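You operate a simulated robot arm through the tools that you are given. There is no shell and no other tool.

You are at the controls of a simulated two-armed robot. One attempt, no reset.

Task
Set up the silver tension arm on the spring rig by the card.
Fine: wind the rail knob back first; the arm set card's spring on both pegs, pointer on the card's newtons.
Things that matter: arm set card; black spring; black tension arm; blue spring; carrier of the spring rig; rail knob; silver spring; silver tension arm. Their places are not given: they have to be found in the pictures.

Only the result counts: the job must be done as asked and must still hold three seconds after the hand-in. Knocking over, shifting, dropping, spilling or breaking anything else fails it.

Robot
Two 7-joint arms with fingered hands on one trunk that stands fixed in place. Base frame: the origin is at the foot of the trunk, x ahead of it, y to its left, z up; the work surface is at about z = 782. Units: mm, rad, N and s.
The left shoulder is at [70, 142, 1089], the right one opposite. With the tool pointing down near the work surface each hand reaches from about 420 to 800 mm from the base axis, measured 20 degrees to its own side. Payload 3.6 kg a hand.
Tool frame (each hand has its own): the origin (TCP) lies between the finger pads and is the grasp point; the fingertips stand 25 mm ahead of it; z points along the fingers, y is the line along which they close. The gripper opens to 88 mm; its body begins 29 mm behind the TCP. The gripper is a hand of 5 fingers: y runs from the thumb to the fingers, the wrist lies at [-13, -97, -162] in the tool frame.
Orientation is that of the tool frame in the base frame, as a unit quaternion [w, x, y, z]. With the fingers straight down and the wrist toward the robot, the tool's x, y and z point along [0, 1, 0], [1, 0, 0] and [0, 0, -1] of the base frame.

Tools
- The arms move only by the tool drive_tool. It takes "left_deltas", "right_deltas" or both (then of equal length, played together; a hand with none holds still); each is one flat list of numbers, 6 for each row, row after row: the turn, a rotation vector about the tool's x, y, z in rad, then the shift along the tool's x, y, z in m. In form: [wx, wy, wz, x, y, z, wx, wy, wz, x, y, z, ...]. A call has 1 to 20 rows; each row shifts and turns the commanded pose from where the row before left it, along the tool's axes as they then stand. A row lasts 0.2 s, in which the tool goes at most 50 mm and 0.15 rad; a call with a longer step from one row to the next is refused whole. Where a pose cannot be reached the arm comes as near as it can. A force on the tool above 40 N (or 10 N above the force at the start of the call, whichever is more), or a blocked arm, ends the call early, and 0.2 s more pass. In this call time passes only in rows, and 0.2 s behind the last. The reply holds the time, the measured pose of the TCP, the force on the tool along the base axes, the opening and the grip force, in the units named above and with some noise, with the torque about the TCP (base axes, N m) and any sound that the robot's microphone picked up, and new pictures: "views" is both (left out), scene, wrist or none (wrist: the cameras of the hands that moved).
- Cameras (640 x 400 px; columns grow to the right, rows downward): "scene" is now at [125.9, 51.4, 1337.4]; the picture's right is [0.59, -0.81, 0.00], its down [-0.33, -0.24, -0.91] and it looks along [0.74, 0.53, -0.41] (base axes); focal length 284 px, centre (320, 200). "left" rides on the left gripper at [-59, -79, -105] in its tool frame; the picture's right is [-0.73, -0.32, 0.61], its down [0.62, -0.68, 0.38] and it looks along [0.29, 0.66, 0.70] (tool axes); focal length 234 px, centre (320, 200). "right" rides on the right gripper at [59, -79, -105] in its tool frame; the picture's right is [-0.73, 0.32, -0.61], its down [-0.62, -0.68, 0.38] and it looks along [-0.29, 0.66, 0.70] (tool axes); focal length 234 px, centre (320, 200).
- lift_body(by): slides the trunk up (or, below 0, down) by that many mm; the arms and the scene camera ride with it, the base frame stays. It gives what a move gives, with no picture.
- set_fingers(index, middle, ring, little, thumb_bend, thumb_turn, hand): sets how far each is bent, from 0 (flat) to 1 (curled in); at 0.3 the hand is open as for a grip, at 0.7 the pads meet at the TCP. One left out holds its place. A second passes; each finger stops where it meets its share of the squeeze, and holds until it gets a number again. It is the only way to open and close the hand. It gives what a move gives, with no picture; readings hold the bend of each and the force on index, middle, ring, little, thumb and palm. thumb_turn goes from beside the hand (0) to across from the fingers (1), as for a grip.
- aim_head(pan, tilt): turns the head with the scene camera to pan (to the left, within 1.501 rad either way) and tilt (down, from -0.506 to 1.204), counted from straight ahead of the robot. It gives what a move gives, and a new picture of the scene camera.
- measure_at(camera, pixels): for up to 12 pixels [column, row] of the newest picture of that camera ("zoom" is the newest enlarged one), the place [x, y, z] in the base frame of the surface seen there, good to about 3 mm. The clock stands still meanwhile.
- inspect(camera, box): a new picture of the part [left, top, right, bottom] of that camera's present view, enlarged. The clock stands still meanwhile.
- finish_job(): hands the job in; it is judged then, once.

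Leave the grippers open and the arms clear of the work at the hand-in unless told otherwise.

The tools are called after "Request:" as name(argument=value, ...) on one line, values as JSON. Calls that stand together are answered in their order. drive_tool: Moves the arms, as the interface text tells. Its arguments: {"type":"object","properties":{"left_deltas":{"type":"array"},"right_deltas":{"type":"array"},"views":{"type":"string","enum":["both","scene","wrist","none"]}},"required":[]} The other tools are called the same way: lift_body (by) moves the trunk up or down; set_fingers (index, middle, ring, little, thumb_bend, thumb_turn, hand) moves the fingers one by one; aim_head (pan, tilt) turns the head that bears the scene camera; measure_at (camera, pixels) gives the place of the surface under pixels of a picture; inspect (camera, box) takes an enlarged picture of a part of a camera's view; finish_job () hands the job in.

At the start:

```text
time: 0.0
left_ee_pos: [337.9, 419.2, 1195.4]
left_tool_rot: [0.0, 0.706, 0.708, 0.0]
left_ft_force: [-0.4, 0.9, -0.4]
left_torque: [-0.02, -0.02, 0.0]
left_opening: 87.5
left_gripper_force: 0.1
left_shape: jaw
left_bend: [0.3, 0.3, 0.3, 0.3, 0.3, 0.98]
left_finger forces: [0.0, 0.1, 0.0, 0.0, 0.0, 0.0]
right_ee_pos: [539.5, 86.2, 1087.9]
right_tool_rot: [-0.001, 0.707, 0.707, 0.0]
right_ft_force: [-0.2, -0.8, 0.5]
right_torque: [-0.01, 0.01, 0.02]
right_opening: 87.6
right_gripper_force: 0.0
right_shape: jaw
right_bend: [0.3, 0.3, 0.3, 0.3, 0.3, 0.98]
right_finger forces: [0.0, 0.1, 0.1, 0.0, 0.0, 0.0]
trunk travel left (down, up): [-625.0, 315.0]
head pan, tilt (commanded): [0.625, 0.421]
```

scene: 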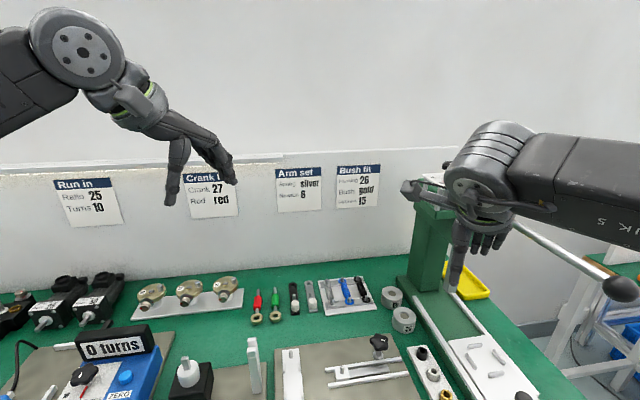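
right: 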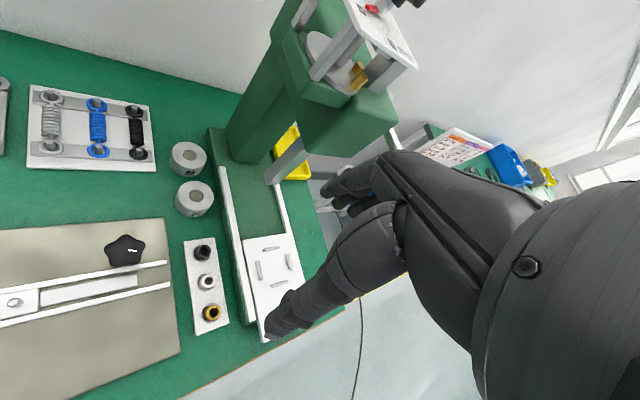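
left: 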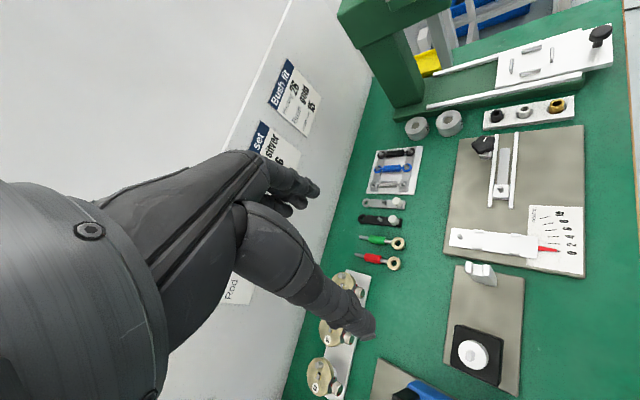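

I see the Arm set card at about (298,188) in the scene picture, reading "silver" and "6". I'll zoom in on the card, and look at the rig in both wrist pictures.

Request:
inspect(camera="scene", box=[260, 155, 340, 215])

Request:
inspect(camera="left", box=[340, 100, 640, 290])

Request:
inspect(camera="right", box=[0, 60, 240, 360])

```text
6.67 times, centred on (300, 185) of scene
```

zoom: 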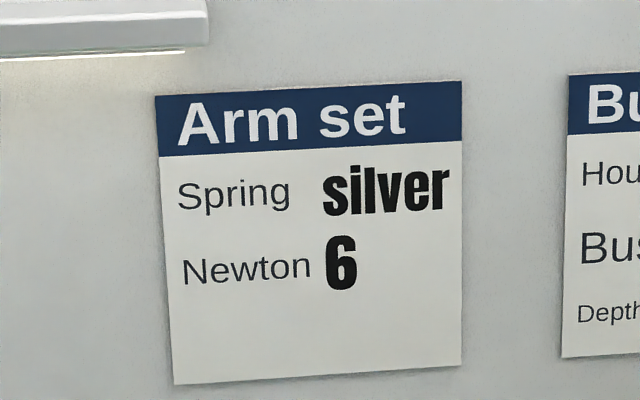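

```text
2.11 times, centred on (490, 195) of left
```

zoom: 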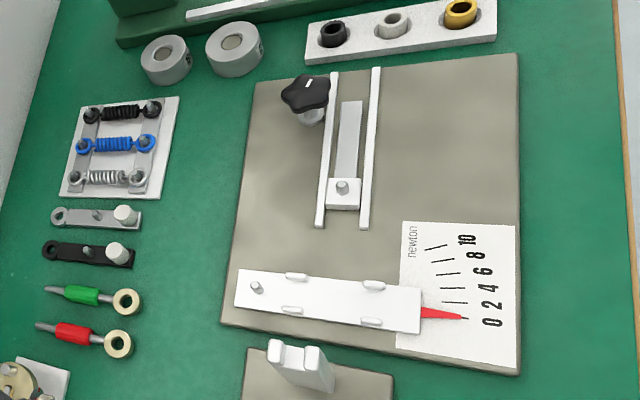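

```text
1.33 times, centred on (120, 210) of right
```

zoom: 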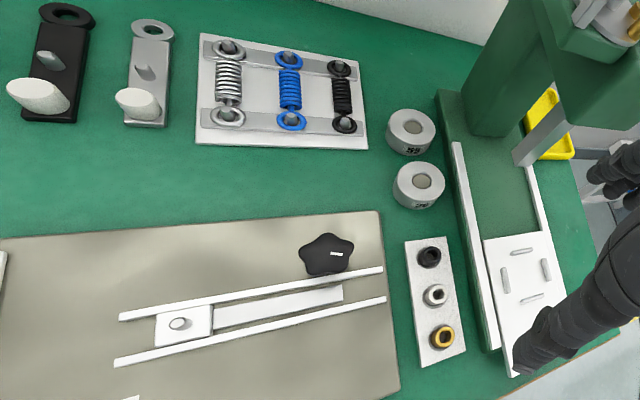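

The card says spring silver, 6 newton. Next I measure places in the left picture: the rig knob (484,147), carrier peg (501,189), plate pivot peg (461,237), pointer tip (555,250), springs and arms.

Request:
measure_at(camera="left", pixels=[[484, 144], [500, 188], [460, 236], [536, 246], [557, 250], [368, 203], [398, 203], [386, 203], [377, 183], [405, 184], [390, 183], [580, 130]])

Request:
aim_head(pan=0.3, tilt=0.75)

```text
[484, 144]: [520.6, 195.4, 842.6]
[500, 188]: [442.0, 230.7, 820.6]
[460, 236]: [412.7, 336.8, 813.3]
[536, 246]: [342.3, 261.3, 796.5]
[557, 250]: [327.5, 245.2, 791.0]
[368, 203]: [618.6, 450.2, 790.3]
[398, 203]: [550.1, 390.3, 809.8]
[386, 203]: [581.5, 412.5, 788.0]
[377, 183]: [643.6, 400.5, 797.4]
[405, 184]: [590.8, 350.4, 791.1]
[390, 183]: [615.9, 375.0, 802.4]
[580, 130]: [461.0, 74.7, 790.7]
```

```text
time: 0.8
left_ee_pos: [337.0, 418.9, 1195.8]
left_tool_rot: [0.001, 0.707, 0.707, 0.0]
left_ft_force: [-0.7, -0.9, 0.5]
left_torque: [-0.01, 0.01, 0.01]
left_opening: 87.8
left_gripper_force: 0.0
left_shape: jaw
left_bend: [0.3, 0.3, 0.3, 0.3, 0.3, 0.98]
left_finger forces: [0.0, 0.0, 0.0, 0.0, 0.0, 0.1]
right_ee_pos: [538.6, 86.9, 1087.1]
right_tool_rot: [-0.001, 0.707, 0.707, -0.001]
right_ft_force: [0.6, 0.4, 0.8]
right_torque: [0.01, 0.02, 0.01]
right_opening: 87.6
right_gripper_force: 0.0
right_shape: jaw
right_bend: [0.3, 0.3, 0.3, 0.3, 0.3, 0.98]
right_finger forces: [0.0, 0.1, 0.1, 0.1, 0.1, 0.0]
trunk travel left (down, up): [-625.0, 315.0]
head pan, tilt (commanded): [0.3, 0.75]
```

scene: 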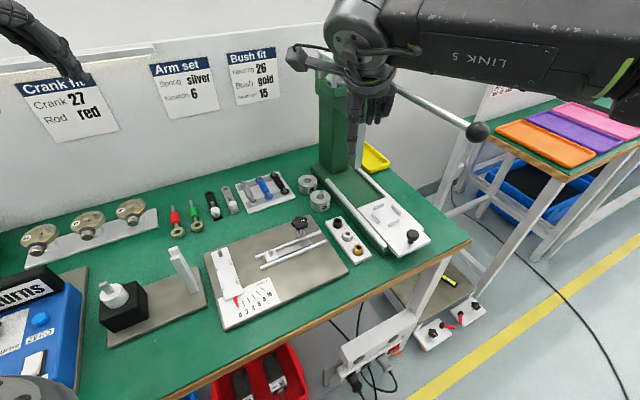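

I'll enlarge the rig and the parts in the new scene view: rig around (205-350, 210-330), parts around (160-340, 170-260).

Request:
inspect(camera="scene", box=[200, 205, 360, 335])

Request:
inspect(camera="scene", box=[160, 165, 340, 265])

Request:
inspect(camera="left", box=[440, 190, 600, 290])

Request:
inspect(camera="left", box=[350, 140, 450, 240])

```text
3.08 times, centred on (280, 270) of scene
```

zoom: 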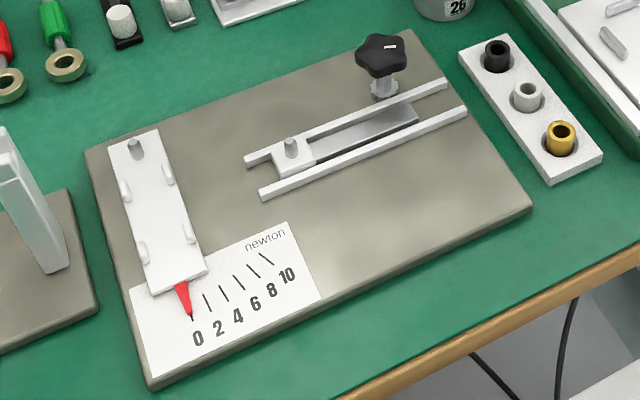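

```text
3.56 times, centred on (250, 215) of scene
```

zoom: 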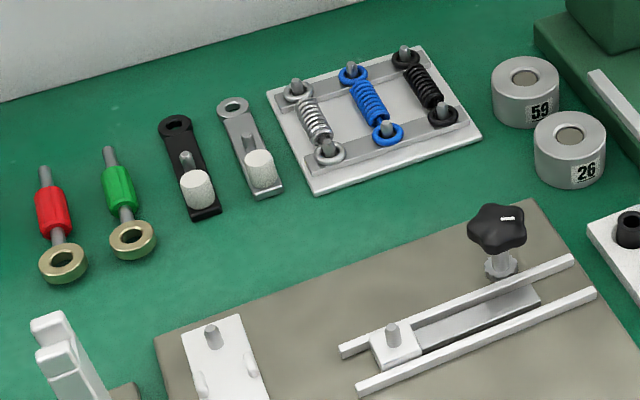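

```text
4.00 times, centred on (520, 240) of left
```

zoom: 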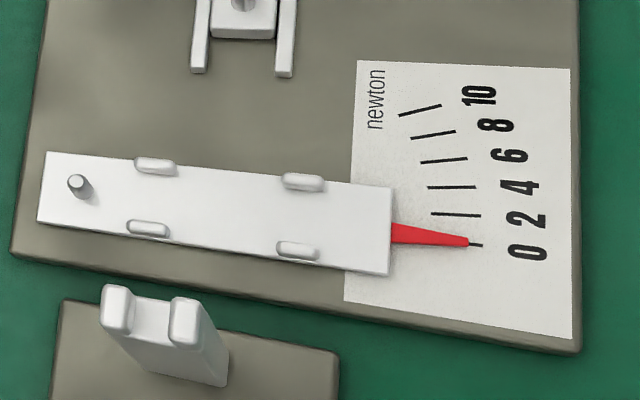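

```text
4.00 times, centred on (400, 190) of left
```

zoom: 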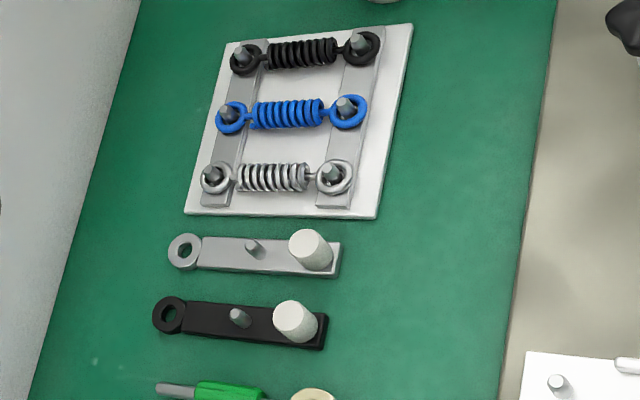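

Now I enlarge the rig parts in finer pieces to measure them: the carrier and knob near (265-345, 210-270), and the pointer plate near (205-290, 240-330).

Request:
inspect(camera="scene", box=[256, 210, 336, 260])

Request:
measure_at(camera="scene", pixels=[[301, 219], [299, 233], [272, 241], [273, 245], [261, 256], [267, 270], [311, 227], [350, 240], [316, 234], [234, 241], [223, 252], [238, 298]])

```text
8.00 times, centred on (296, 235) of scene
```

zoom: 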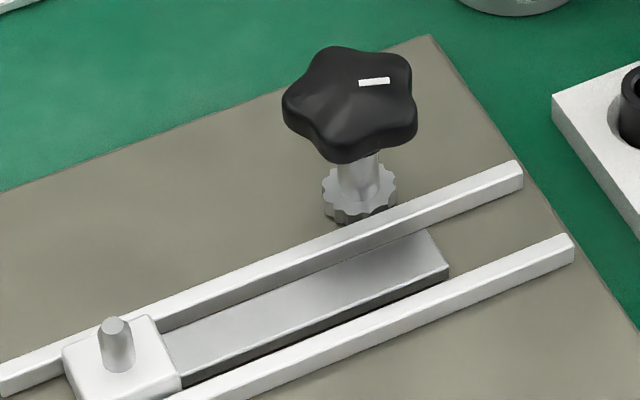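

```text
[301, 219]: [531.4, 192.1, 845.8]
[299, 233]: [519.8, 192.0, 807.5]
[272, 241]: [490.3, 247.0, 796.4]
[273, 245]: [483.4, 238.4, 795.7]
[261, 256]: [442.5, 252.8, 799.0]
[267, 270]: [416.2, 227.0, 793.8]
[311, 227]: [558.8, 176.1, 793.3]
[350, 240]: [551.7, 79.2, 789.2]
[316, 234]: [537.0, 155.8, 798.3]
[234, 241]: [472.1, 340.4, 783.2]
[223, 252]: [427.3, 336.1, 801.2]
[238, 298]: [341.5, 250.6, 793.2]
```

Measuring the rig more finely. I enlarge the carrier region (245-325, 225-275) and then measure in that zoom.

Request:
inspect(camera="scene", box=[245, 228, 325, 278])

```text
8.00 times, centred on (285, 253) of scene
```

zoom: 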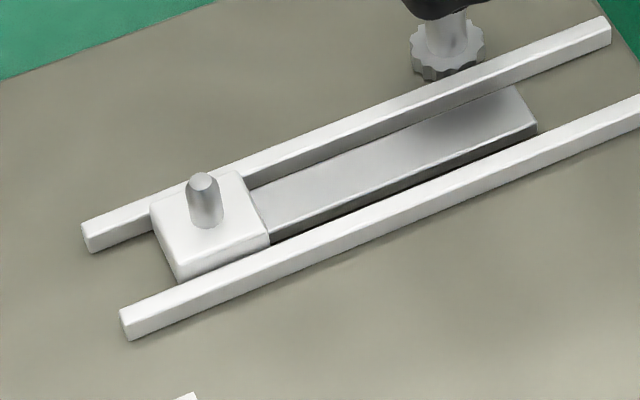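

Request:
measure_at(camera="zoom", pixels=[[84, 226], [603, 20], [122, 312], [202, 178], [206, 222], [165, 240], [240, 180], [185, 272], [262, 225], [522, 100], [445, 65], [400, 320]])

Request:
inspect(camera="scene", box=[203, 236, 299, 332])

```text
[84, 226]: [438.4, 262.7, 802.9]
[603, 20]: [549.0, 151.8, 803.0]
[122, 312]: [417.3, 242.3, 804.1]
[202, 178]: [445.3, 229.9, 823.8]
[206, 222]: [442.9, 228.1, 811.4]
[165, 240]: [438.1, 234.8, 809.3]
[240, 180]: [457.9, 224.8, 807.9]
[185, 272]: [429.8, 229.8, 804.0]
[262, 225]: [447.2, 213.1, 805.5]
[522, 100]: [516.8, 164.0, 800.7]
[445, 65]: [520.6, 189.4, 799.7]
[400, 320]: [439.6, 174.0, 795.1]
```

```text
4.17 times, centred on (251, 284) of scene
```

zoom: 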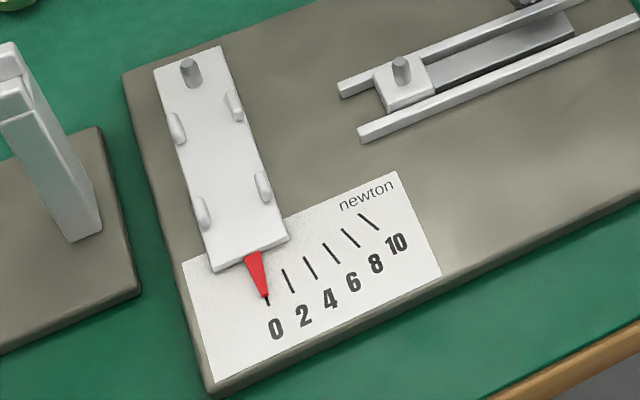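

Request:
measure_at(camera="zoom", pixels=[[186, 62], [193, 83], [155, 70], [218, 48], [215, 270], [287, 238], [267, 296], [176, 130], [234, 106], [201, 212], [263, 187], [400, 62]])

Request:
inspect(camera="scene", box=[200, 172, 300, 222])

```text
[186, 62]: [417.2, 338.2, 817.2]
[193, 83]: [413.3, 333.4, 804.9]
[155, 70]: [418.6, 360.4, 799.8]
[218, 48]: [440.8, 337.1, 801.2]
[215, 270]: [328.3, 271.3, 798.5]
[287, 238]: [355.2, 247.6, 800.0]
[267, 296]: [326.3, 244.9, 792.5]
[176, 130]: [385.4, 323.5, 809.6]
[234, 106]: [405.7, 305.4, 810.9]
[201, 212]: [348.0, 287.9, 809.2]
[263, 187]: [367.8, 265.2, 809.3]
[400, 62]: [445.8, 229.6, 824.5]
```

```text
6.40 times, centred on (250, 197) of scene
```

zoom: 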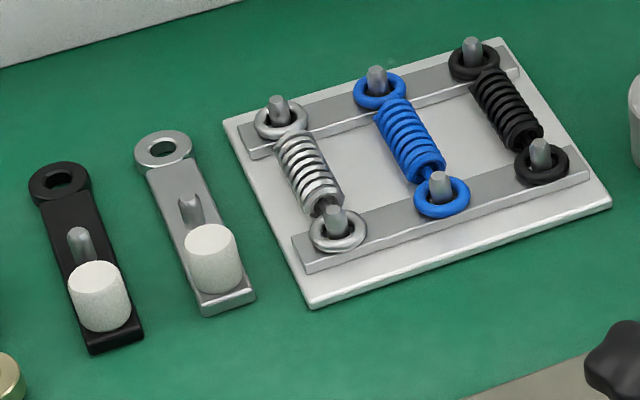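

Request:
measure_at(camera="zoom", pixels=[[164, 148], [145, 150], [164, 133], [186, 203], [192, 222], [211, 235], [250, 293], [205, 312], [150, 180], [197, 168], [211, 280], [64, 182]])

Request:
measure_at(camera="zoom", pixels=[[277, 98], [280, 122], [334, 209], [335, 232], [309, 171], [280, 106], [410, 140], [376, 70], [437, 178], [225, 122], [310, 302], [608, 205]])

```text
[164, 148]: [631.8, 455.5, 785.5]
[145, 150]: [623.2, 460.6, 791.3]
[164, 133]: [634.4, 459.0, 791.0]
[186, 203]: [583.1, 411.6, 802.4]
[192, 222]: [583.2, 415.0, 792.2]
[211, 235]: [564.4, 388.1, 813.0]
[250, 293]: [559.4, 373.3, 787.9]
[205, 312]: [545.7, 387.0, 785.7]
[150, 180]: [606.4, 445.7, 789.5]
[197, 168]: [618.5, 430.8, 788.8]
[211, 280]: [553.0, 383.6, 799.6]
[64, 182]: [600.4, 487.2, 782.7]
```

```text
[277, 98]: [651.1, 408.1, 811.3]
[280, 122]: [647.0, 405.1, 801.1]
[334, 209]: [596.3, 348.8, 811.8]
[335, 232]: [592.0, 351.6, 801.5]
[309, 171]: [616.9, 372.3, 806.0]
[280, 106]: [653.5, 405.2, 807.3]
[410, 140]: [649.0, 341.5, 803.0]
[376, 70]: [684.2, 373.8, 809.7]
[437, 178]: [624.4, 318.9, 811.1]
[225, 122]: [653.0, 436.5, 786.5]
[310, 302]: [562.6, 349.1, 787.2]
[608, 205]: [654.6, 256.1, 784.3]
```

Silver arm lies with ring near (627,453), peg (583,413), white grip top (562,388,813); silver spring on holder pegs (650,407) and (594,350). Next I check the press lever and right-arm surroundings so that I can clear the right arm safely: scene pixels on the lever (480,130), (430,105), (295,55), column (340,120).

Request:
measure_at(camera="scene", pixels=[[480, 130], [430, 107], [296, 57], [330, 120], [352, 120], [345, 165], [375, 100], [350, 150], [412, 235], [178, 260], [120, 295], [345, 60]])

```text
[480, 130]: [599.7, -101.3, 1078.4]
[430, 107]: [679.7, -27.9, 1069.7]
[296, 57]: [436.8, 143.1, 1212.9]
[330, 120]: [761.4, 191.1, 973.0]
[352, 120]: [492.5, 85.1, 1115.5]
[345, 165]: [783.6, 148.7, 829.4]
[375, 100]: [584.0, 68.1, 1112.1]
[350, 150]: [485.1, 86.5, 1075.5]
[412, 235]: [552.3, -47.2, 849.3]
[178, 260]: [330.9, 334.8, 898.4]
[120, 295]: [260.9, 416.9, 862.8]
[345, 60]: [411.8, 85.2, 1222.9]
```

The lever ball is at (600,-101,1078), beyond the right hand. I'll draw the right hand back toward the robot and then to the right, and move the left hand above the knob at about (525,193,950).

Request:
drive_tool(left_deltas=[0, 0, 0, -0.0226, 0.0188, 0.0245, 0, 0, 0, -0.0226, 0.0188, 0.0245, 0, 0, 0, -0.0226, 0.0188, 0.0245, 0, 0, 0, -0.0226, 0.0188, 0.0245, 0, 0, 0, -0.0226, 0.0188, 0.0245, 0, 0, 0, -0.0226, 0.0188, 0.0245, 0, 0, 0, -0.0226, 0.0188, 0.0245, 0, 0, 0, -0.0226, 0.0188, 0.0245, 0, 0, 0, -0.0226, 0.0188, 0.0245, 0, 0, 0, -0.0226, 0.0188, 0.0245], right_deltas=[0, 0, 0, 0, -0.04, 0, 0, 0, 0, 0, -0.04, 0, 0, 0, 0, 0, -0.04, 0, 0, 0, 0, -0.036, 0, 0, 0, 0, 0, -0.036, 0, 0, 0, 0, 0, -0.036, 0, 0, 0, 0, 0, -0.036, 0, 0, 0, 0, 0, -0.036, 0, 0, 0, 0, 0, -0.036, 0, 0, 0, 0, 0, -0.036, 0, 0], views="both")

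```text
time: 3.0
left_ee_pos: [527.3, 191.6, 950.8]
left_tool_rot: [-0.001, 0.707, 0.707, 0.001]
left_ft_force: [-0.1, -1.0, -0.1]
left_torque: [0.04, 0.03, -0.06]
left_opening: 87.9
left_gripper_force: 0.1
left_shape: jaw
left_bend: [0.3, 0.3, 0.3, 0.3, 0.3, 0.98]
left_finger forces: [0.0, 0.0, 0.1, 0.1, 0.1, 0.1]
right_ee_pos: [419.7, -166.1, 1086.9]
right_tool_rot: [-0.001, 0.708, 0.707, 0.0]
right_ft_force: [-0.4, 0.0, 0.2]
right_torque: [0.0, 0.01, 0.01]
right_opening: 87.5
right_gripper_force: 0.0
right_shape: jaw
right_bend: [0.3, 0.3, 0.3, 0.3, 0.3, 0.98]
right_finger forces: [0.1, 0.0, 0.0, 0.0, 0.1, 0.0]
trunk travel left (down, up): [-625.0, 315.0]
head pan, tilt (commanded): [0.3, 0.75]
```

scene: 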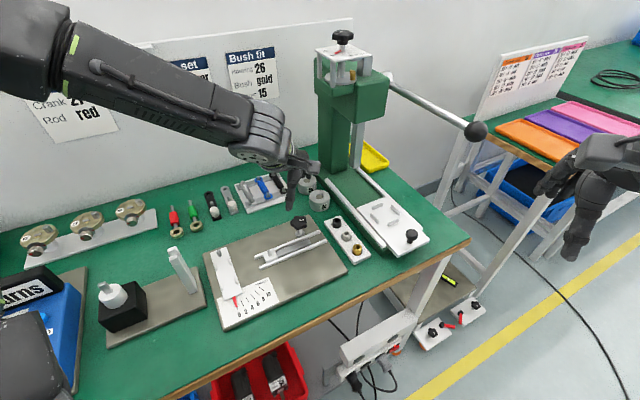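
right: 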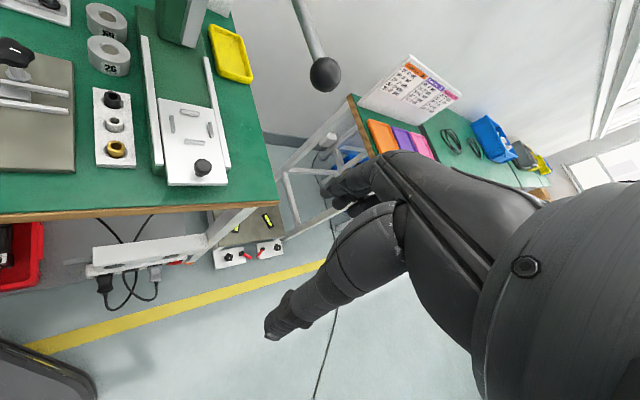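
left: 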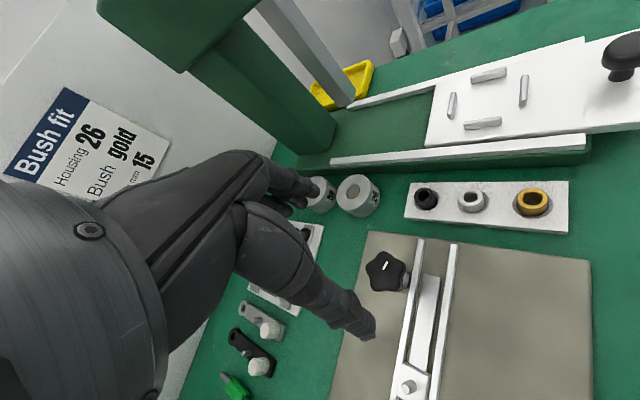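

The knob shows at (386,270) in the left picture, very near where the point below the TCP should appear (387,269). I'll enlarge it to check its centre and measure its top and sides.

Request:
inspect(camera="left", box=[346, 230, 446, 330])

Request:
measure_at(camera="zoom", pixels=[[155, 155], [110, 155], [235, 215], [160, 215], [190, 105], [245, 240], [330, 170], [270, 130]])

```text
4.00 times, centred on (396, 280) of left
```

zoom: 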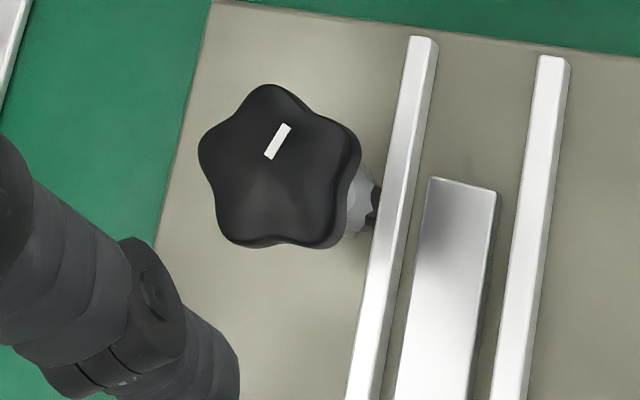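

```text
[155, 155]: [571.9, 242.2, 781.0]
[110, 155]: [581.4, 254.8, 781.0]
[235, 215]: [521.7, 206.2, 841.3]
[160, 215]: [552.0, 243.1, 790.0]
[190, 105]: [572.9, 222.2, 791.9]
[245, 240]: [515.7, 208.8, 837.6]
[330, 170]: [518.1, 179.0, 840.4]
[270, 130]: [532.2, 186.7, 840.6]
```

The knob centre works out at about (528,193.5), top near z 842, with its white mark pointing along about (0.43,-0.90). I'll test the left hand's wrist range in the air: turn it −0.75 rad about the tool z (counter-clockwise from above) while going down to z 900.

Request:
drive_tool(left_deltas=[0, 0, 0, 0.0019, 0.0007, 0.02, 0, 0, -0.15, 0, 0, 0.006, 0, 0, -0.15, 0, 0, 0.006, 0, 0, -0.15, 0, 0, 0.006, 0, 0, -0.15, 0, 0, 0.006, 0, 0, -0.15, 0, 0, 0.006], views="both")

```text
time: 4.4
left_ee_pos: [528.2, 195.3, 900.4]
left_tool_rot: [-0.001, 0.398, 0.917, 0.0]
left_ft_force: [0.1, 1.3, -0.3]
left_torque: [0.0, 0.03, 0.0]
left_opening: 88.0
left_gripper_force: 0.1
left_shape: jaw
left_bend: [0.3, 0.3, 0.3, 0.3, 0.3, 0.98]
left_finger forces: [0.0, 0.0, 0.1, 0.0, 0.0, 0.0]
right_ee_pos: [419.1, -162.7, 1087.4]
right_tool_rot: [0.0, 0.707, 0.707, 0.0]
right_ft_force: [-0.3, 0.0, 1.1]
right_torque: [0.0, 0.02, 0.02]
right_opening: 87.8
right_gripper_force: 0.1
right_shape: jaw
right_bend: [0.3, 0.3, 0.3, 0.3, 0.3, 0.98]
right_finger forces: [0.1, 0.0, 0.0, 0.1, 0.0, 0.0]
trunk travel left (down, up): [-625.0, 315.0]
head pan, tilt (commanded): [0.3, 0.75]
```

scene: 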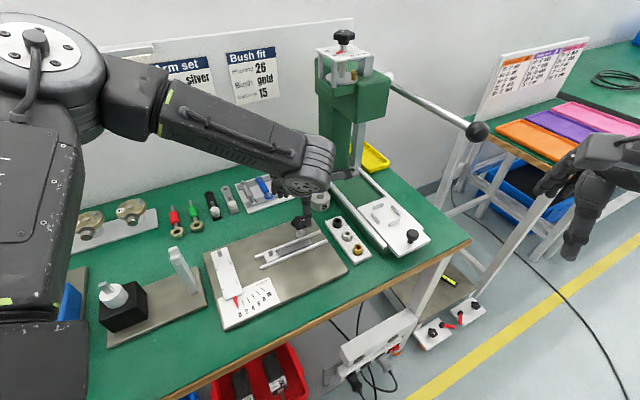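
left: 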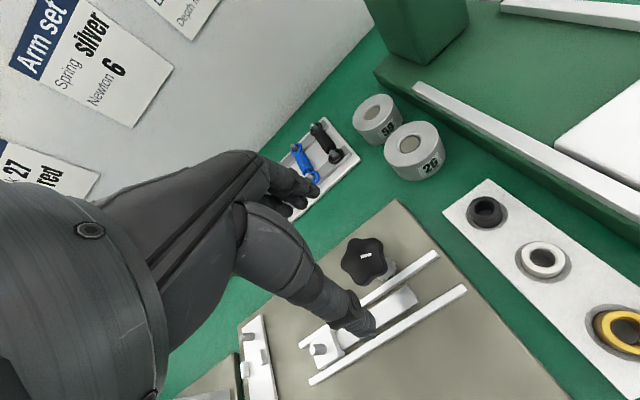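

The knob at (364,262) is 2-3 mm toward the thumb from the TCP. I lower the hand 62 mm around the knob to z 838.

Request:
drive_tool(left_deltas=[0, 0, 0, 0.0005, -0.0015, 0.02, 0, 0, 0, 0, 0, 0.02, 0, 0, 0, 0, 0, 0.012, 0, 0, 0, 0, 0, 0.01], views="both")

```text
time: 5.4
left_ee_pos: [517.6, 206.0, 848.0]
left_tool_rot: [0.0, 0.399, 0.917, -0.001]
left_ft_force: [0.1, 0.8, -0.1]
left_torque: [0.01, 0.02, 0.03]
left_opening: 87.8
left_gripper_force: 0.1
left_shape: jaw
left_bend: [0.3, 0.3, 0.3, 0.3, 0.3, 0.98]
left_finger forces: [0.0, 0.0, 0.1, 0.1, 0.0, 0.0]
left hand out of reach, approached as far as the arm can: row 2, 3, 4
right_ee_pos: [418.5, -164.3, 1088.2]
right_tool_rot: [0.0, 0.707, 0.707, 0.0]
right_ft_force: [0.1, -0.6, -0.5]
right_torque: [0.01, 0.01, -0.01]
right_opening: 87.7
right_gripper_force: 0.1
right_shape: jaw
right_bend: [0.3, 0.3, 0.3, 0.3, 0.3, 0.98]
right_finger forces: [0.1, 0.0, 0.1, 0.0, 0.1, 0.0]
trunk travel left (down, up): [-625.0, 315.0]
head pan, tilt (commanded): [0.3, 0.75]
```

scene: 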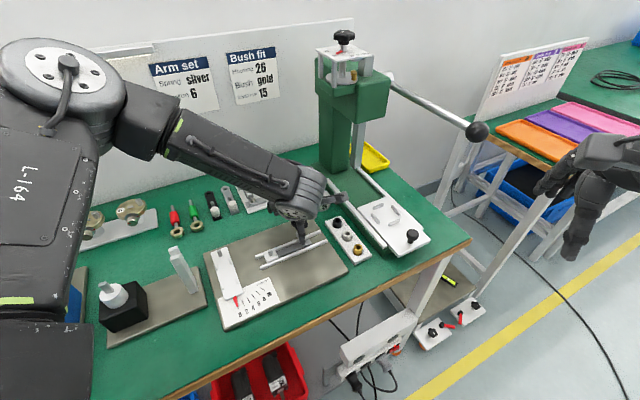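
left: 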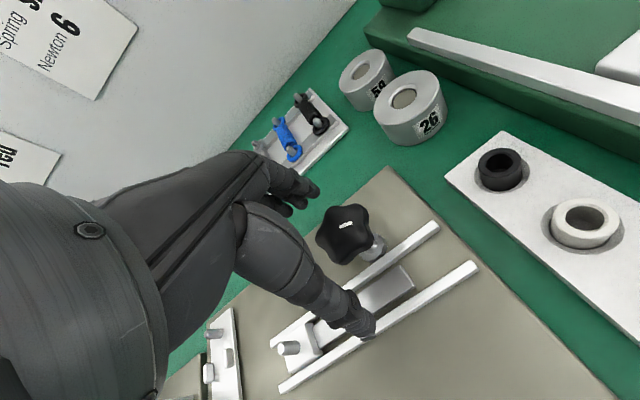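

The hand could not get lower in this turned pose: it stopped at (517.6,206,848). I'll go back up to clear the knob, then check how high the left elbow is (pixels (40,200), (30,300), (100,100)) so that I can lower the trunk instead.

Request:
drive_tool(left_deltas=[0, 0, 0, 0, 0, -0.03, 0, 0, 0, 0, 0, -0.04, 0, 0, 0, 0, 0, -0.04], views="both")

Request:
measure_at(camera="scene", pixels=[[40, 200], [30, 320], [20, 100], [110, 80], [200, 120], [60, 60], [70, 300]])

```text
time: 6.2
left_ee_pos: [517.5, 206.2, 959.6]
left_tool_rot: [-0.001, 0.399, 0.917, 0.001]
left_ft_force: [0.2, 0.0, 0.1]
left_torque: [-0.03, -0.01, -0.02]
left_opening: 88.1
left_gripper_force: 0.2
left_shape: jaw
left_bend: [0.3, 0.3, 0.3, 0.3, 0.3, 0.98]
left_finger forces: [0.0, 0.0, 0.0, 0.0, 0.0, 0.0]
right_ee_pos: [419.2, -164.0, 1088.6]
right_tool_rot: [0.0, 0.707, 0.707, 0.0]
right_ft_force: [-0.3, 0.3, 0.5]
right_torque: [-0.02, 0.02, 0.0]
right_opening: 87.7
right_gripper_force: 0.1
right_shape: jaw
right_bend: [0.3, 0.3, 0.3, 0.3, 0.3, 0.98]
right_finger forces: [0.1, 0.1, 0.1, 0.0, 0.0, 0.1]
trunk travel left (down, up): [-625.0, 315.0]
head pan, tilt (commanded): [0.3, 0.75]
```

scene: 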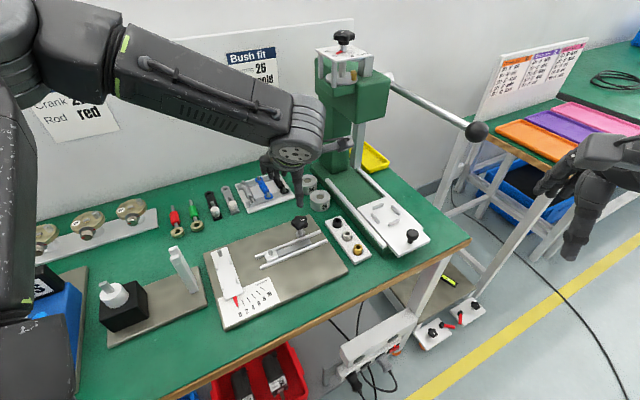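
left: 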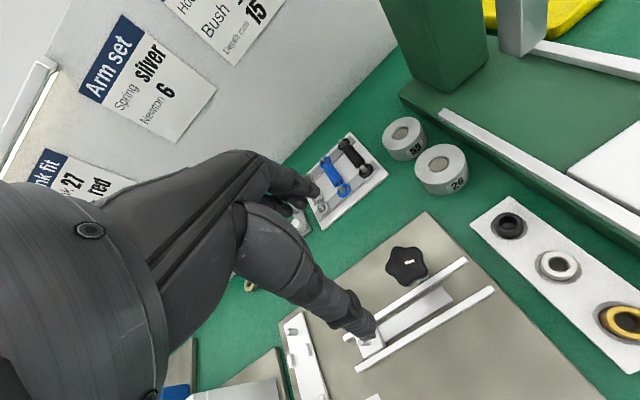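

```text
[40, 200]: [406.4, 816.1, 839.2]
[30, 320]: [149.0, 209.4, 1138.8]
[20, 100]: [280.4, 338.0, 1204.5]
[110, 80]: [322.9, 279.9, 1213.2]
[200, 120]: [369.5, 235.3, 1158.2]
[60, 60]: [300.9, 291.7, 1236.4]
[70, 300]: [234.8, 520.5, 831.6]
```

The left elbow is high (about z 1236), so lowering the trunk is safe. I lower it by 80 mm; the hand will come to about z 880, fingertips 855, still above the knob (842).

Request:
lift_body(by=-80)

```text
time: 7.4
left_ee_pos: [518.5, 206.4, 877.9]
left_tool_rot: [0.0, 0.399, 0.917, 0.0]
left_ft_force: [0.5, 0.0, 0.8]
left_torque: [-0.02, 0.02, 0.0]
left_opening: 88.0
left_gripper_force: 0.1
left_shape: jaw
left_bend: [0.3, 0.3, 0.3, 0.3, 0.3, 0.98]
left_finger forces: [0.0, 0.1, 0.0, 0.2, 0.0, 0.1]
right_ee_pos: [418.4, -164.3, 1007.7]
right_tool_rot: [0.0, 0.707, 0.708, 0.0]
right_ft_force: [-0.6, 0.5, -0.1]
right_torque: [-0.01, -0.02, -0.01]
right_opening: 87.8
right_gripper_force: 0.0
right_shape: jaw
right_bend: [0.3, 0.3, 0.3, 0.3, 0.3, 0.98]
right_finger forces: [0.0, 0.0, 0.0, 0.1, 0.0, 0.0]
trunk travel left (down, up): [-545.0, 395.0]
head pan, tilt (commanded): [0.3, 0.75]
```

Now I centre on the knob: 14.9 mm along −x and 2.3 mm along −y of the tool, at the present height.

Request:
drive_tool(left_deltas=[0, 0, 0, -0.0149, -0.0023, 0], views="both")

```text
time: 7.8
left_ee_pos: [527.6, 192.9, 878.8]
left_tool_rot: [-0.001, 0.399, 0.917, 0.001]
left_ft_force: [0.5, -0.4, -0.5]
left_torque: [0.02, 0.02, -0.01]
left_opening: 87.9
left_gripper_force: 0.0
left_shape: jaw
left_bend: [0.3, 0.3, 0.3, 0.3, 0.3, 0.98]
left_finger forces: [0.0, 0.1, 0.0, 0.0, 0.0, 0.1]
right_ee_pos: [419.5, -165.2, 1007.3]
right_tool_rot: [0.0, 0.707, 0.707, 0.0]
right_ft_force: [1.4, 0.0, 0.3]
right_torque: [0.0, 0.03, 0.01]
right_opening: 87.8
right_gripper_force: 0.1
right_shape: jaw
right_bend: [0.3, 0.3, 0.3, 0.3, 0.3, 0.98]
right_finger forces: [0.1, 0.1, 0.0, 0.0, 0.1, 0.0]
trunk travel left (down, up): [-545.0, 395.0]
head pan, tilt (commanded): [0.3, 0.75]
```

scene: 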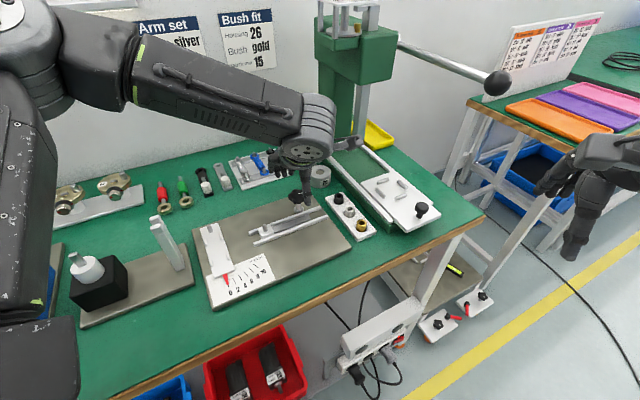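
left: 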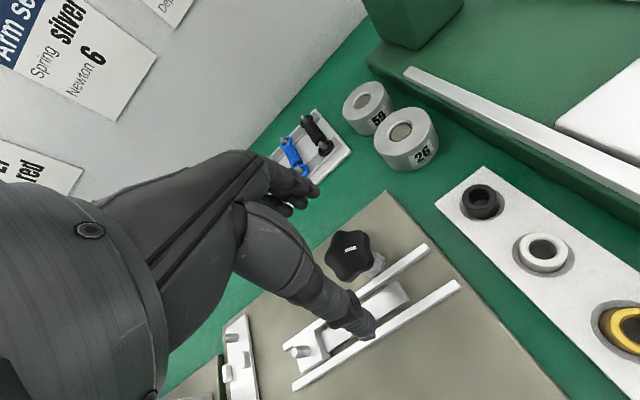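

The knob shows at (350,255), expected (348,252): centred within about 2 mm. I lower 40 mm.

Request:
drive_tool(left_deltas=[0, 0, 0, 0, -0.001, 0.015, 0, 0, 0, 0, 0, 0.015, 0, 0, 0, 0, 0, 0.01], views="both")

```text
time: 8.6
left_ee_pos: [526.2, 194.0, 837.7]
left_tool_rot: [0.001, 0.4, 0.917, 0.0]
left_ft_force: [-0.1, 0.8, 0.2]
left_torque: [-0.01, 0.02, -0.01]
left_opening: 87.9
left_gripper_force: 0.0
left_shape: jaw
left_bend: [0.3, 0.3, 0.3, 0.3, 0.3, 0.98]
left_finger forces: [0.1, 0.0, 0.0, 0.1, 0.0, 0.1]
right_ee_pos: [419.5, -164.8, 1008.5]
right_tool_rot: [0.0, 0.707, 0.707, 0.0]
right_ft_force: [0.2, 0.7, -0.2]
right_torque: [-0.02, 0.02, 0.01]
right_opening: 87.5
right_gripper_force: 0.1
right_shape: jaw
right_bend: [0.3, 0.3, 0.3, 0.3, 0.3, 0.98]
right_finger forces: [0.0, 0.0, 0.1, 0.1, 0.0, 0.1]
trunk travel left (down, up): [-545.0, 395.0]
head pan, tilt (commanded): [0.3, 0.75]
```

scene: 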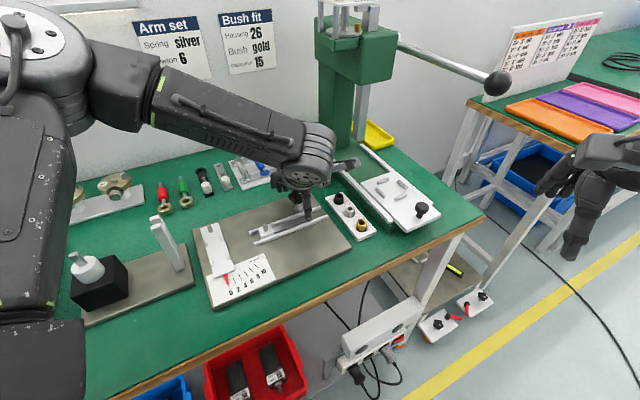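
left: 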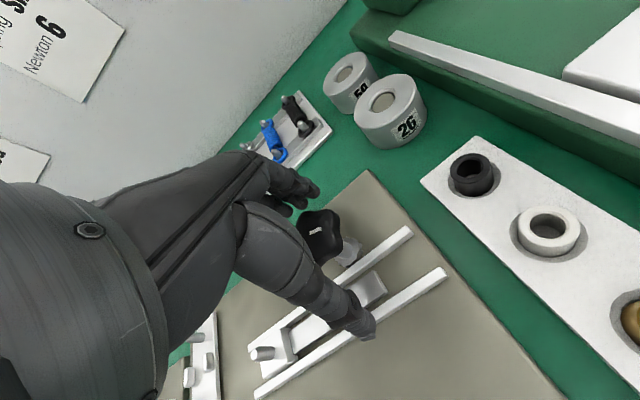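

The hand surrounds the knob at (526,194,838). I close the fingers and thumb on it.

Request:
set_fingers(hand="left", index=0.7, middle=0.7, ring=0.7, little=0.7, thumb_bend=0.7)

Request:
inspect(camera="left", box=[160, 140, 480, 400])

Request:
inspect(camera="scene", box=[190, 150, 380, 320])

```text
time: 9.6
left_ee_pos: [527.0, 194.7, 836.9]
left_tool_rot: [0.001, 0.4, 0.917, 0.0]
left_ft_force: [1.6, 1.4, -2.5]
left_torque: [0.03, 0.01, -0.01]
left_opening: 21.6
left_gripper_force: 9.9
left_shape: fingers
left_bend: [0.58, 0.67, 0.7, 0.7, 0.61, 0.97]
left_finger forces: [8.8, 2.5, 0.0, 0.0, 8.7, 0.0]
right_ee_pos: [419.0, -163.6, 1007.4]
right_tool_rot: [0.0, 0.707, 0.707, 0.0]
right_ft_force: [-0.2, 0.0, 0.5]
right_torque: [0.01, 0.01, 0.01]
right_opening: 87.6
right_gripper_force: 0.0
right_shape: jaw
right_bend: [0.3, 0.3, 0.3, 0.3, 0.3, 0.98]
right_finger forces: [0.0, 0.0, 0.0, 0.0, 0.1, 0.0]
trunk travel left (down, up): [-545.0, 395.0]
head pan, tilt (commanded): [0.3, 0.75]
```

```text
1.54 times, centred on (320, 270) of left
```

zoom: 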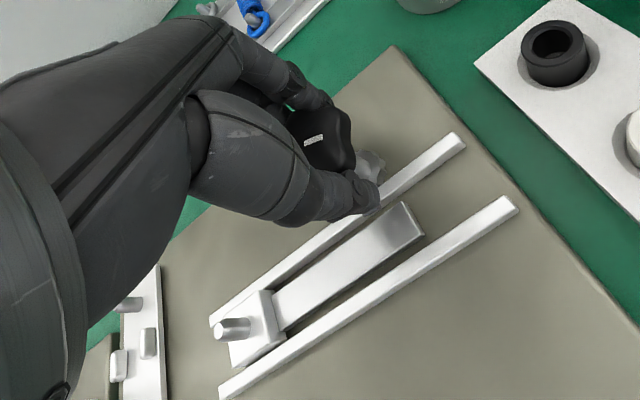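

```text
2.35 times, centred on (285, 235) of scene
```

zoom: 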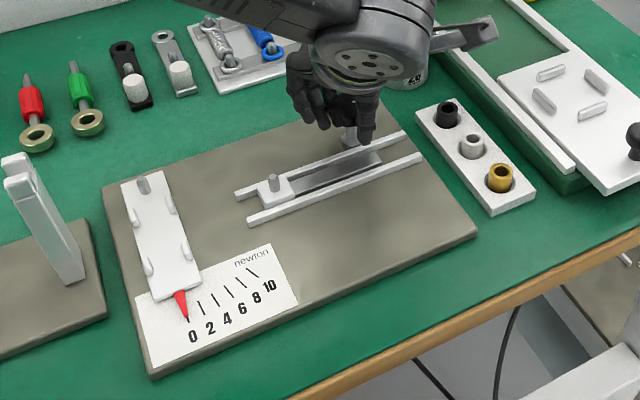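

Index, middle and thumb hold the knob (8.8, 2.5, 8.7 N). I turn it 0.45 rad clockwise from above (+z of the tool) and watch the carrier, now at zoom (272,190).

Request:
drive_tool(left_deltas=[0, 0, 0.1, 0, 0, 0, 0, 0, 0.1, 0, 0, 0, 0, 0, 0.1, 0, 0, 0, 0, 0, 0.15, 0, 0, 0], views="wrist")

Request:
inspect(camera="scene", box=[190, 150, 380, 320])

```text
time: 10.6
left_ee_pos: [527.0, 194.1, 837.5]
left_tool_rot: [0.0, 0.595, 0.804, 0.0]
left_ft_force: [0.5, 3.1, -3.8]
left_torque: [0.06, -0.01, 0.06]
left_opening: 19.8
left_gripper_force: 10.3
left_shape: fingers
left_bend: [0.59, 0.67, 0.7, 0.7, 0.63, 0.96]
left_finger forces: [7.6, 4.9, 0.0, 0.1, 8.7, 0.0]
right_ee_pos: [419.8, -163.6, 1007.7]
right_tool_rot: [-0.001, 0.707, 0.707, 0.0]
right_ft_force: [-0.3, 0.2, -0.4]
right_torque: [0.01, -0.01, -0.02]
right_opening: 87.7
right_gripper_force: 0.1
right_shape: jaw
right_bend: [0.3, 0.3, 0.3, 0.3, 0.3, 0.98]
right_finger forces: [0.0, 0.0, 0.0, 0.0, 0.1, 0.1]
trunk travel left (down, up): [-545.0, 395.0]
head pan, tilt (commanded): [0.3, 0.75]
```

left: 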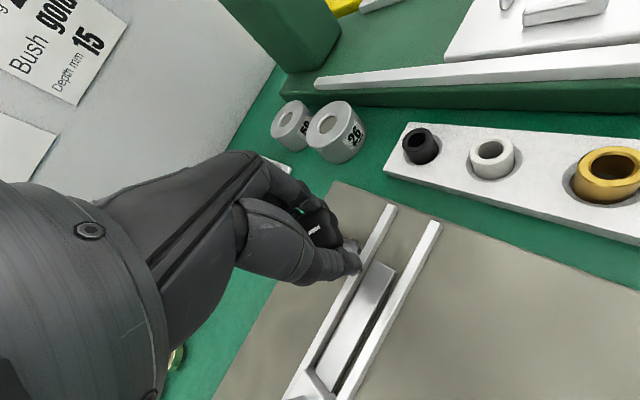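

```text
2.35 times, centred on (285, 235) of scene
```

zoom: 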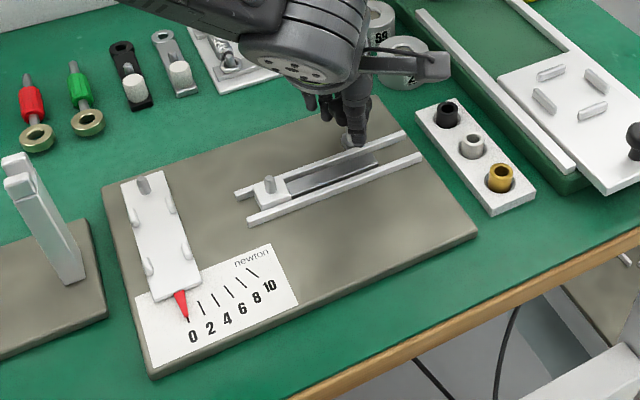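

The carrier moved toward the pointer plate (peg from zoom (273,181) to (269,182)), so clockwise is "back". I keep turning 0.6 rad more.

Request:
drive_tool(left_deltas=[0, 0, 0.12, 0, 0, 0, 0, 0, 0.12, 0, 0, 0, 0, 0, 0.12, 0, 0, 0, 0, 0, 0.12, 0, 0, 0, 0, 0, 0.12, 0, 0, 0], views="wrist")

Request:
inspect(camera="scene", box=[190, 150, 380, 320])

```text
time: 11.8
left_ee_pos: [525.5, 193.8, 838.0]
left_tool_rot: [-0.001, 0.806, 0.592, 0.001]
left_ft_force: [0.3, 3.2, -4.9]
left_torque: [0.1, -0.05, 0.1]
left_opening: 19.3
left_gripper_force: 10.3
left_shape: fingers
left_bend: [0.6, 0.68, 0.7, 0.7, 0.63, 0.95]
left_finger forces: [6.7, 4.6, 0.1, 0.0, 9.5, 0.0]
right_ee_pos: [419.5, -164.2, 1007.3]
right_tool_rot: [-0.001, 0.707, 0.707, 0.0]
right_ft_force: [0.2, 0.6, -0.1]
right_torque: [0.03, 0.04, -0.02]
right_opening: 87.9
right_gripper_force: 0.1
right_shape: jaw
right_bend: [0.3, 0.3, 0.3, 0.3, 0.3, 0.98]
right_finger forces: [0.1, 0.1, 0.0, 0.0, 0.1, 0.0]
trunk travel left (down, up): [-545.0, 395.0]
head pan, tilt (commanded): [0.3, 0.75]
```

left: 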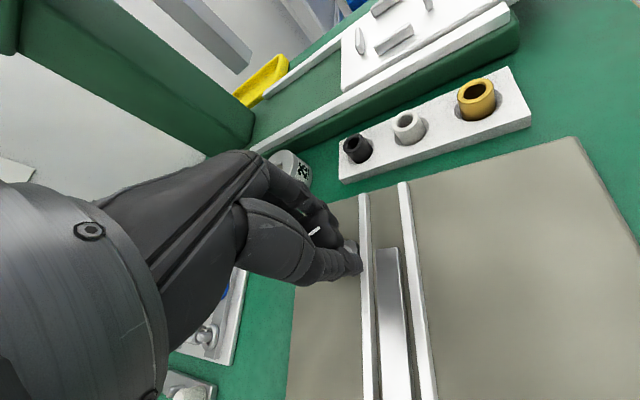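

```text
2.35 times, centred on (285, 235) of scene
```

zoom: 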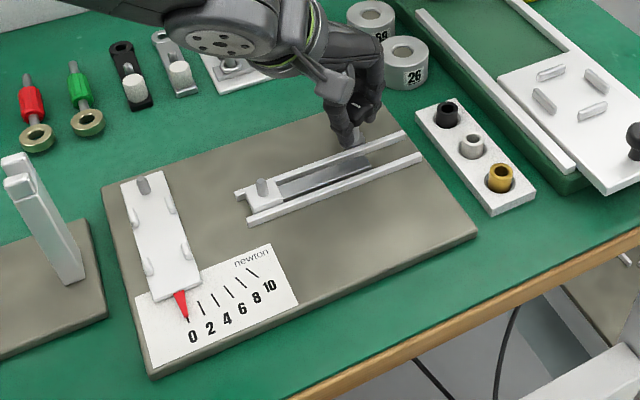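

The carrier's peg is now at zoom (263,184), still with some rail ahead of it. I turn another 0.6 rad and watch for a stop in the torque.

Request:
drive_tool(left_deltas=[0, 0, 0.12, 0, 0, 0, 0, 0, 0.12, 0, 0, 0, 0, 0, 0.12, 0, 0, 0, 0, 0, 0.12, 0, 0, 0, 0, 0, 0.12, 0, 0, 0], views="wrist")

Request:
inspect(camera="scene", box=[190, 150, 380, 320])

```text
time: 13.0
left_ee_pos: [525.5, 193.1, 839.1]
left_tool_rot: [-0.001, 0.945, 0.328, 0.0]
left_ft_force: [-3.7, -5.8, -1.8]
left_torque: [-0.08, -0.05, 0.09]
left_opening: 15.9
left_gripper_force: 9.8
left_shape: fingers
left_bend: [0.62, 0.68, 0.7, 0.7, 0.64, 0.93]
left_finger forces: [6.5, 3.0, 0.1, 0.1, 10.2, 0.1]
right_ee_pos: [417.7, -164.4, 1008.3]
right_tool_rot: [0.0, 0.707, 0.707, 0.0]
right_ft_force: [0.5, 0.6, -0.8]
right_torque: [0.0, -0.01, 0.0]
right_opening: 87.6
right_gripper_force: 0.1
right_shape: jaw
right_bend: [0.3, 0.3, 0.3, 0.3, 0.3, 0.98]
right_finger forces: [0.0, 0.0, 0.1, 0.1, 0.1, 0.0]
trunk travel left (down, up): [-545.0, 395.0]
head pan, tilt (commanded): [0.3, 0.75]
```

left: 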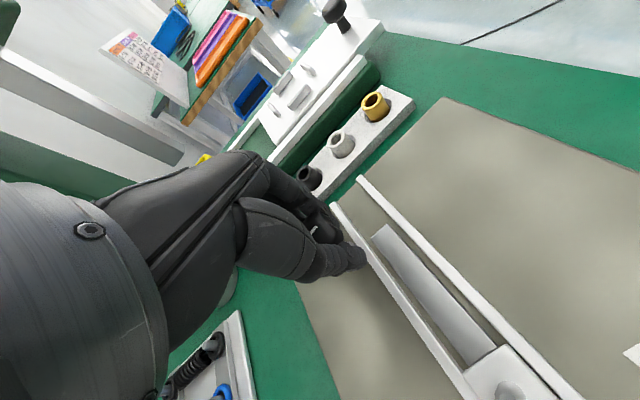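

```text
2.35 times, centred on (285, 235) of scene
```

zoom: 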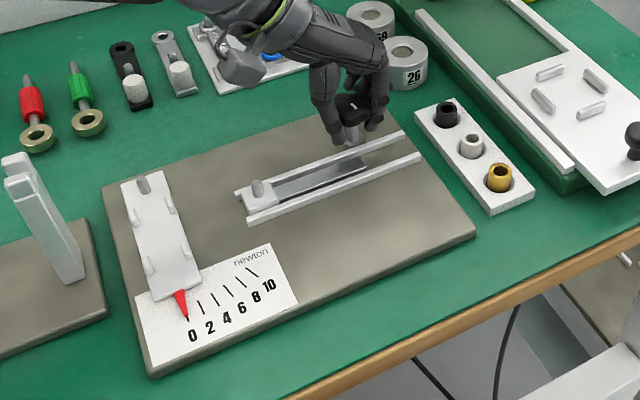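

Request:
inspect(camera="scene", box=[250, 205, 350, 265])

```text
6.40 times, centred on (300, 235) of scene
```

zoom: 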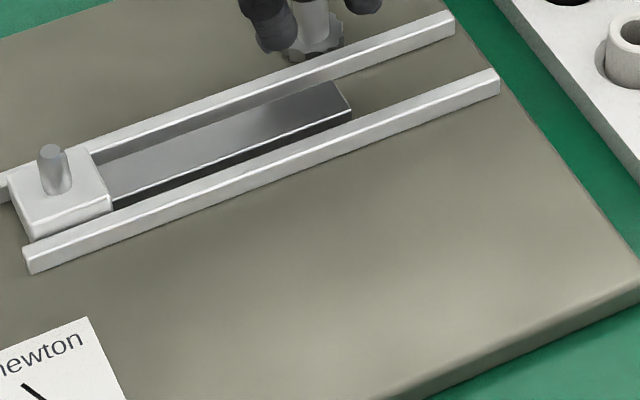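

The carrier's front edge is almost flush with the rail ends. I turn 0.3 rad more to see whether it is at its stop.

Request:
drive_tool(left_deltas=[0, 0, 0.1, 0, 0, 0, 0, 0, 0.1, 0, 0, 0, 0, 0, 0.1, 0, 0, 0], views="wrist")

Request:
inspect(camera="scene", box=[250, 205, 350, 265])

```text
time: 13.8
left_ee_pos: [526.1, 192.5, 839.0]
left_tool_rot: [0.0, 0.983, 0.183, 0.0]
left_ft_force: [-4.8, -4.5, -3.9]
left_torque: [-0.05, -0.08, 0.26]
left_opening: 16.7
left_gripper_force: 10.1
left_shape: fingers
left_bend: [0.61, 0.68, 0.7, 0.7, 0.64, 0.91]
left_finger forces: [6.5, 2.8, 0.1, 0.2, 11.8, 0.1]
right_ee_pos: [418.6, -164.6, 1008.0]
right_tool_rot: [0.0, 0.707, 0.707, 0.0]
right_ft_force: [-0.3, -0.6, -0.4]
right_torque: [0.02, 0.01, 0.02]
right_opening: 87.6
right_gripper_force: 0.3
right_shape: jaw
right_bend: [0.3, 0.3, 0.3, 0.3, 0.3, 0.98]
right_finger forces: [0.1, 0.0, 0.0, 0.0, 0.0, 0.0]
trunk travel left (down, up): [-545.0, 395.0]
head pan, tilt (commanded): [0.3, 0.75]
```

left: 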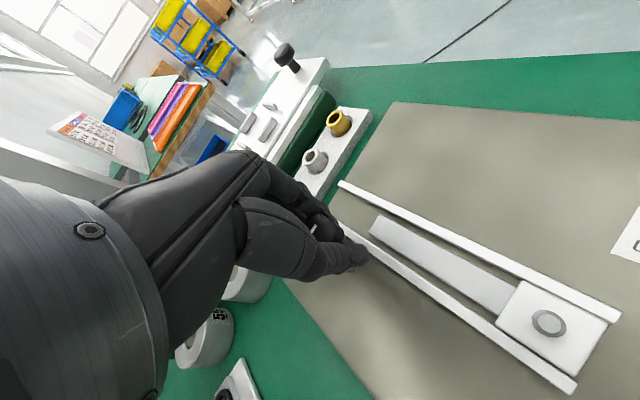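

```text
6.40 times, centred on (300, 235) of scene
```

zoom: 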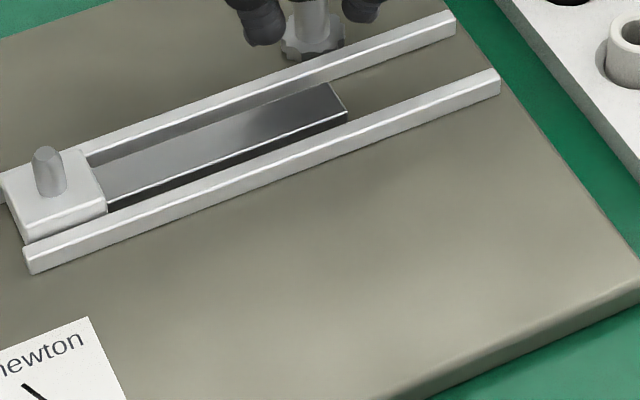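

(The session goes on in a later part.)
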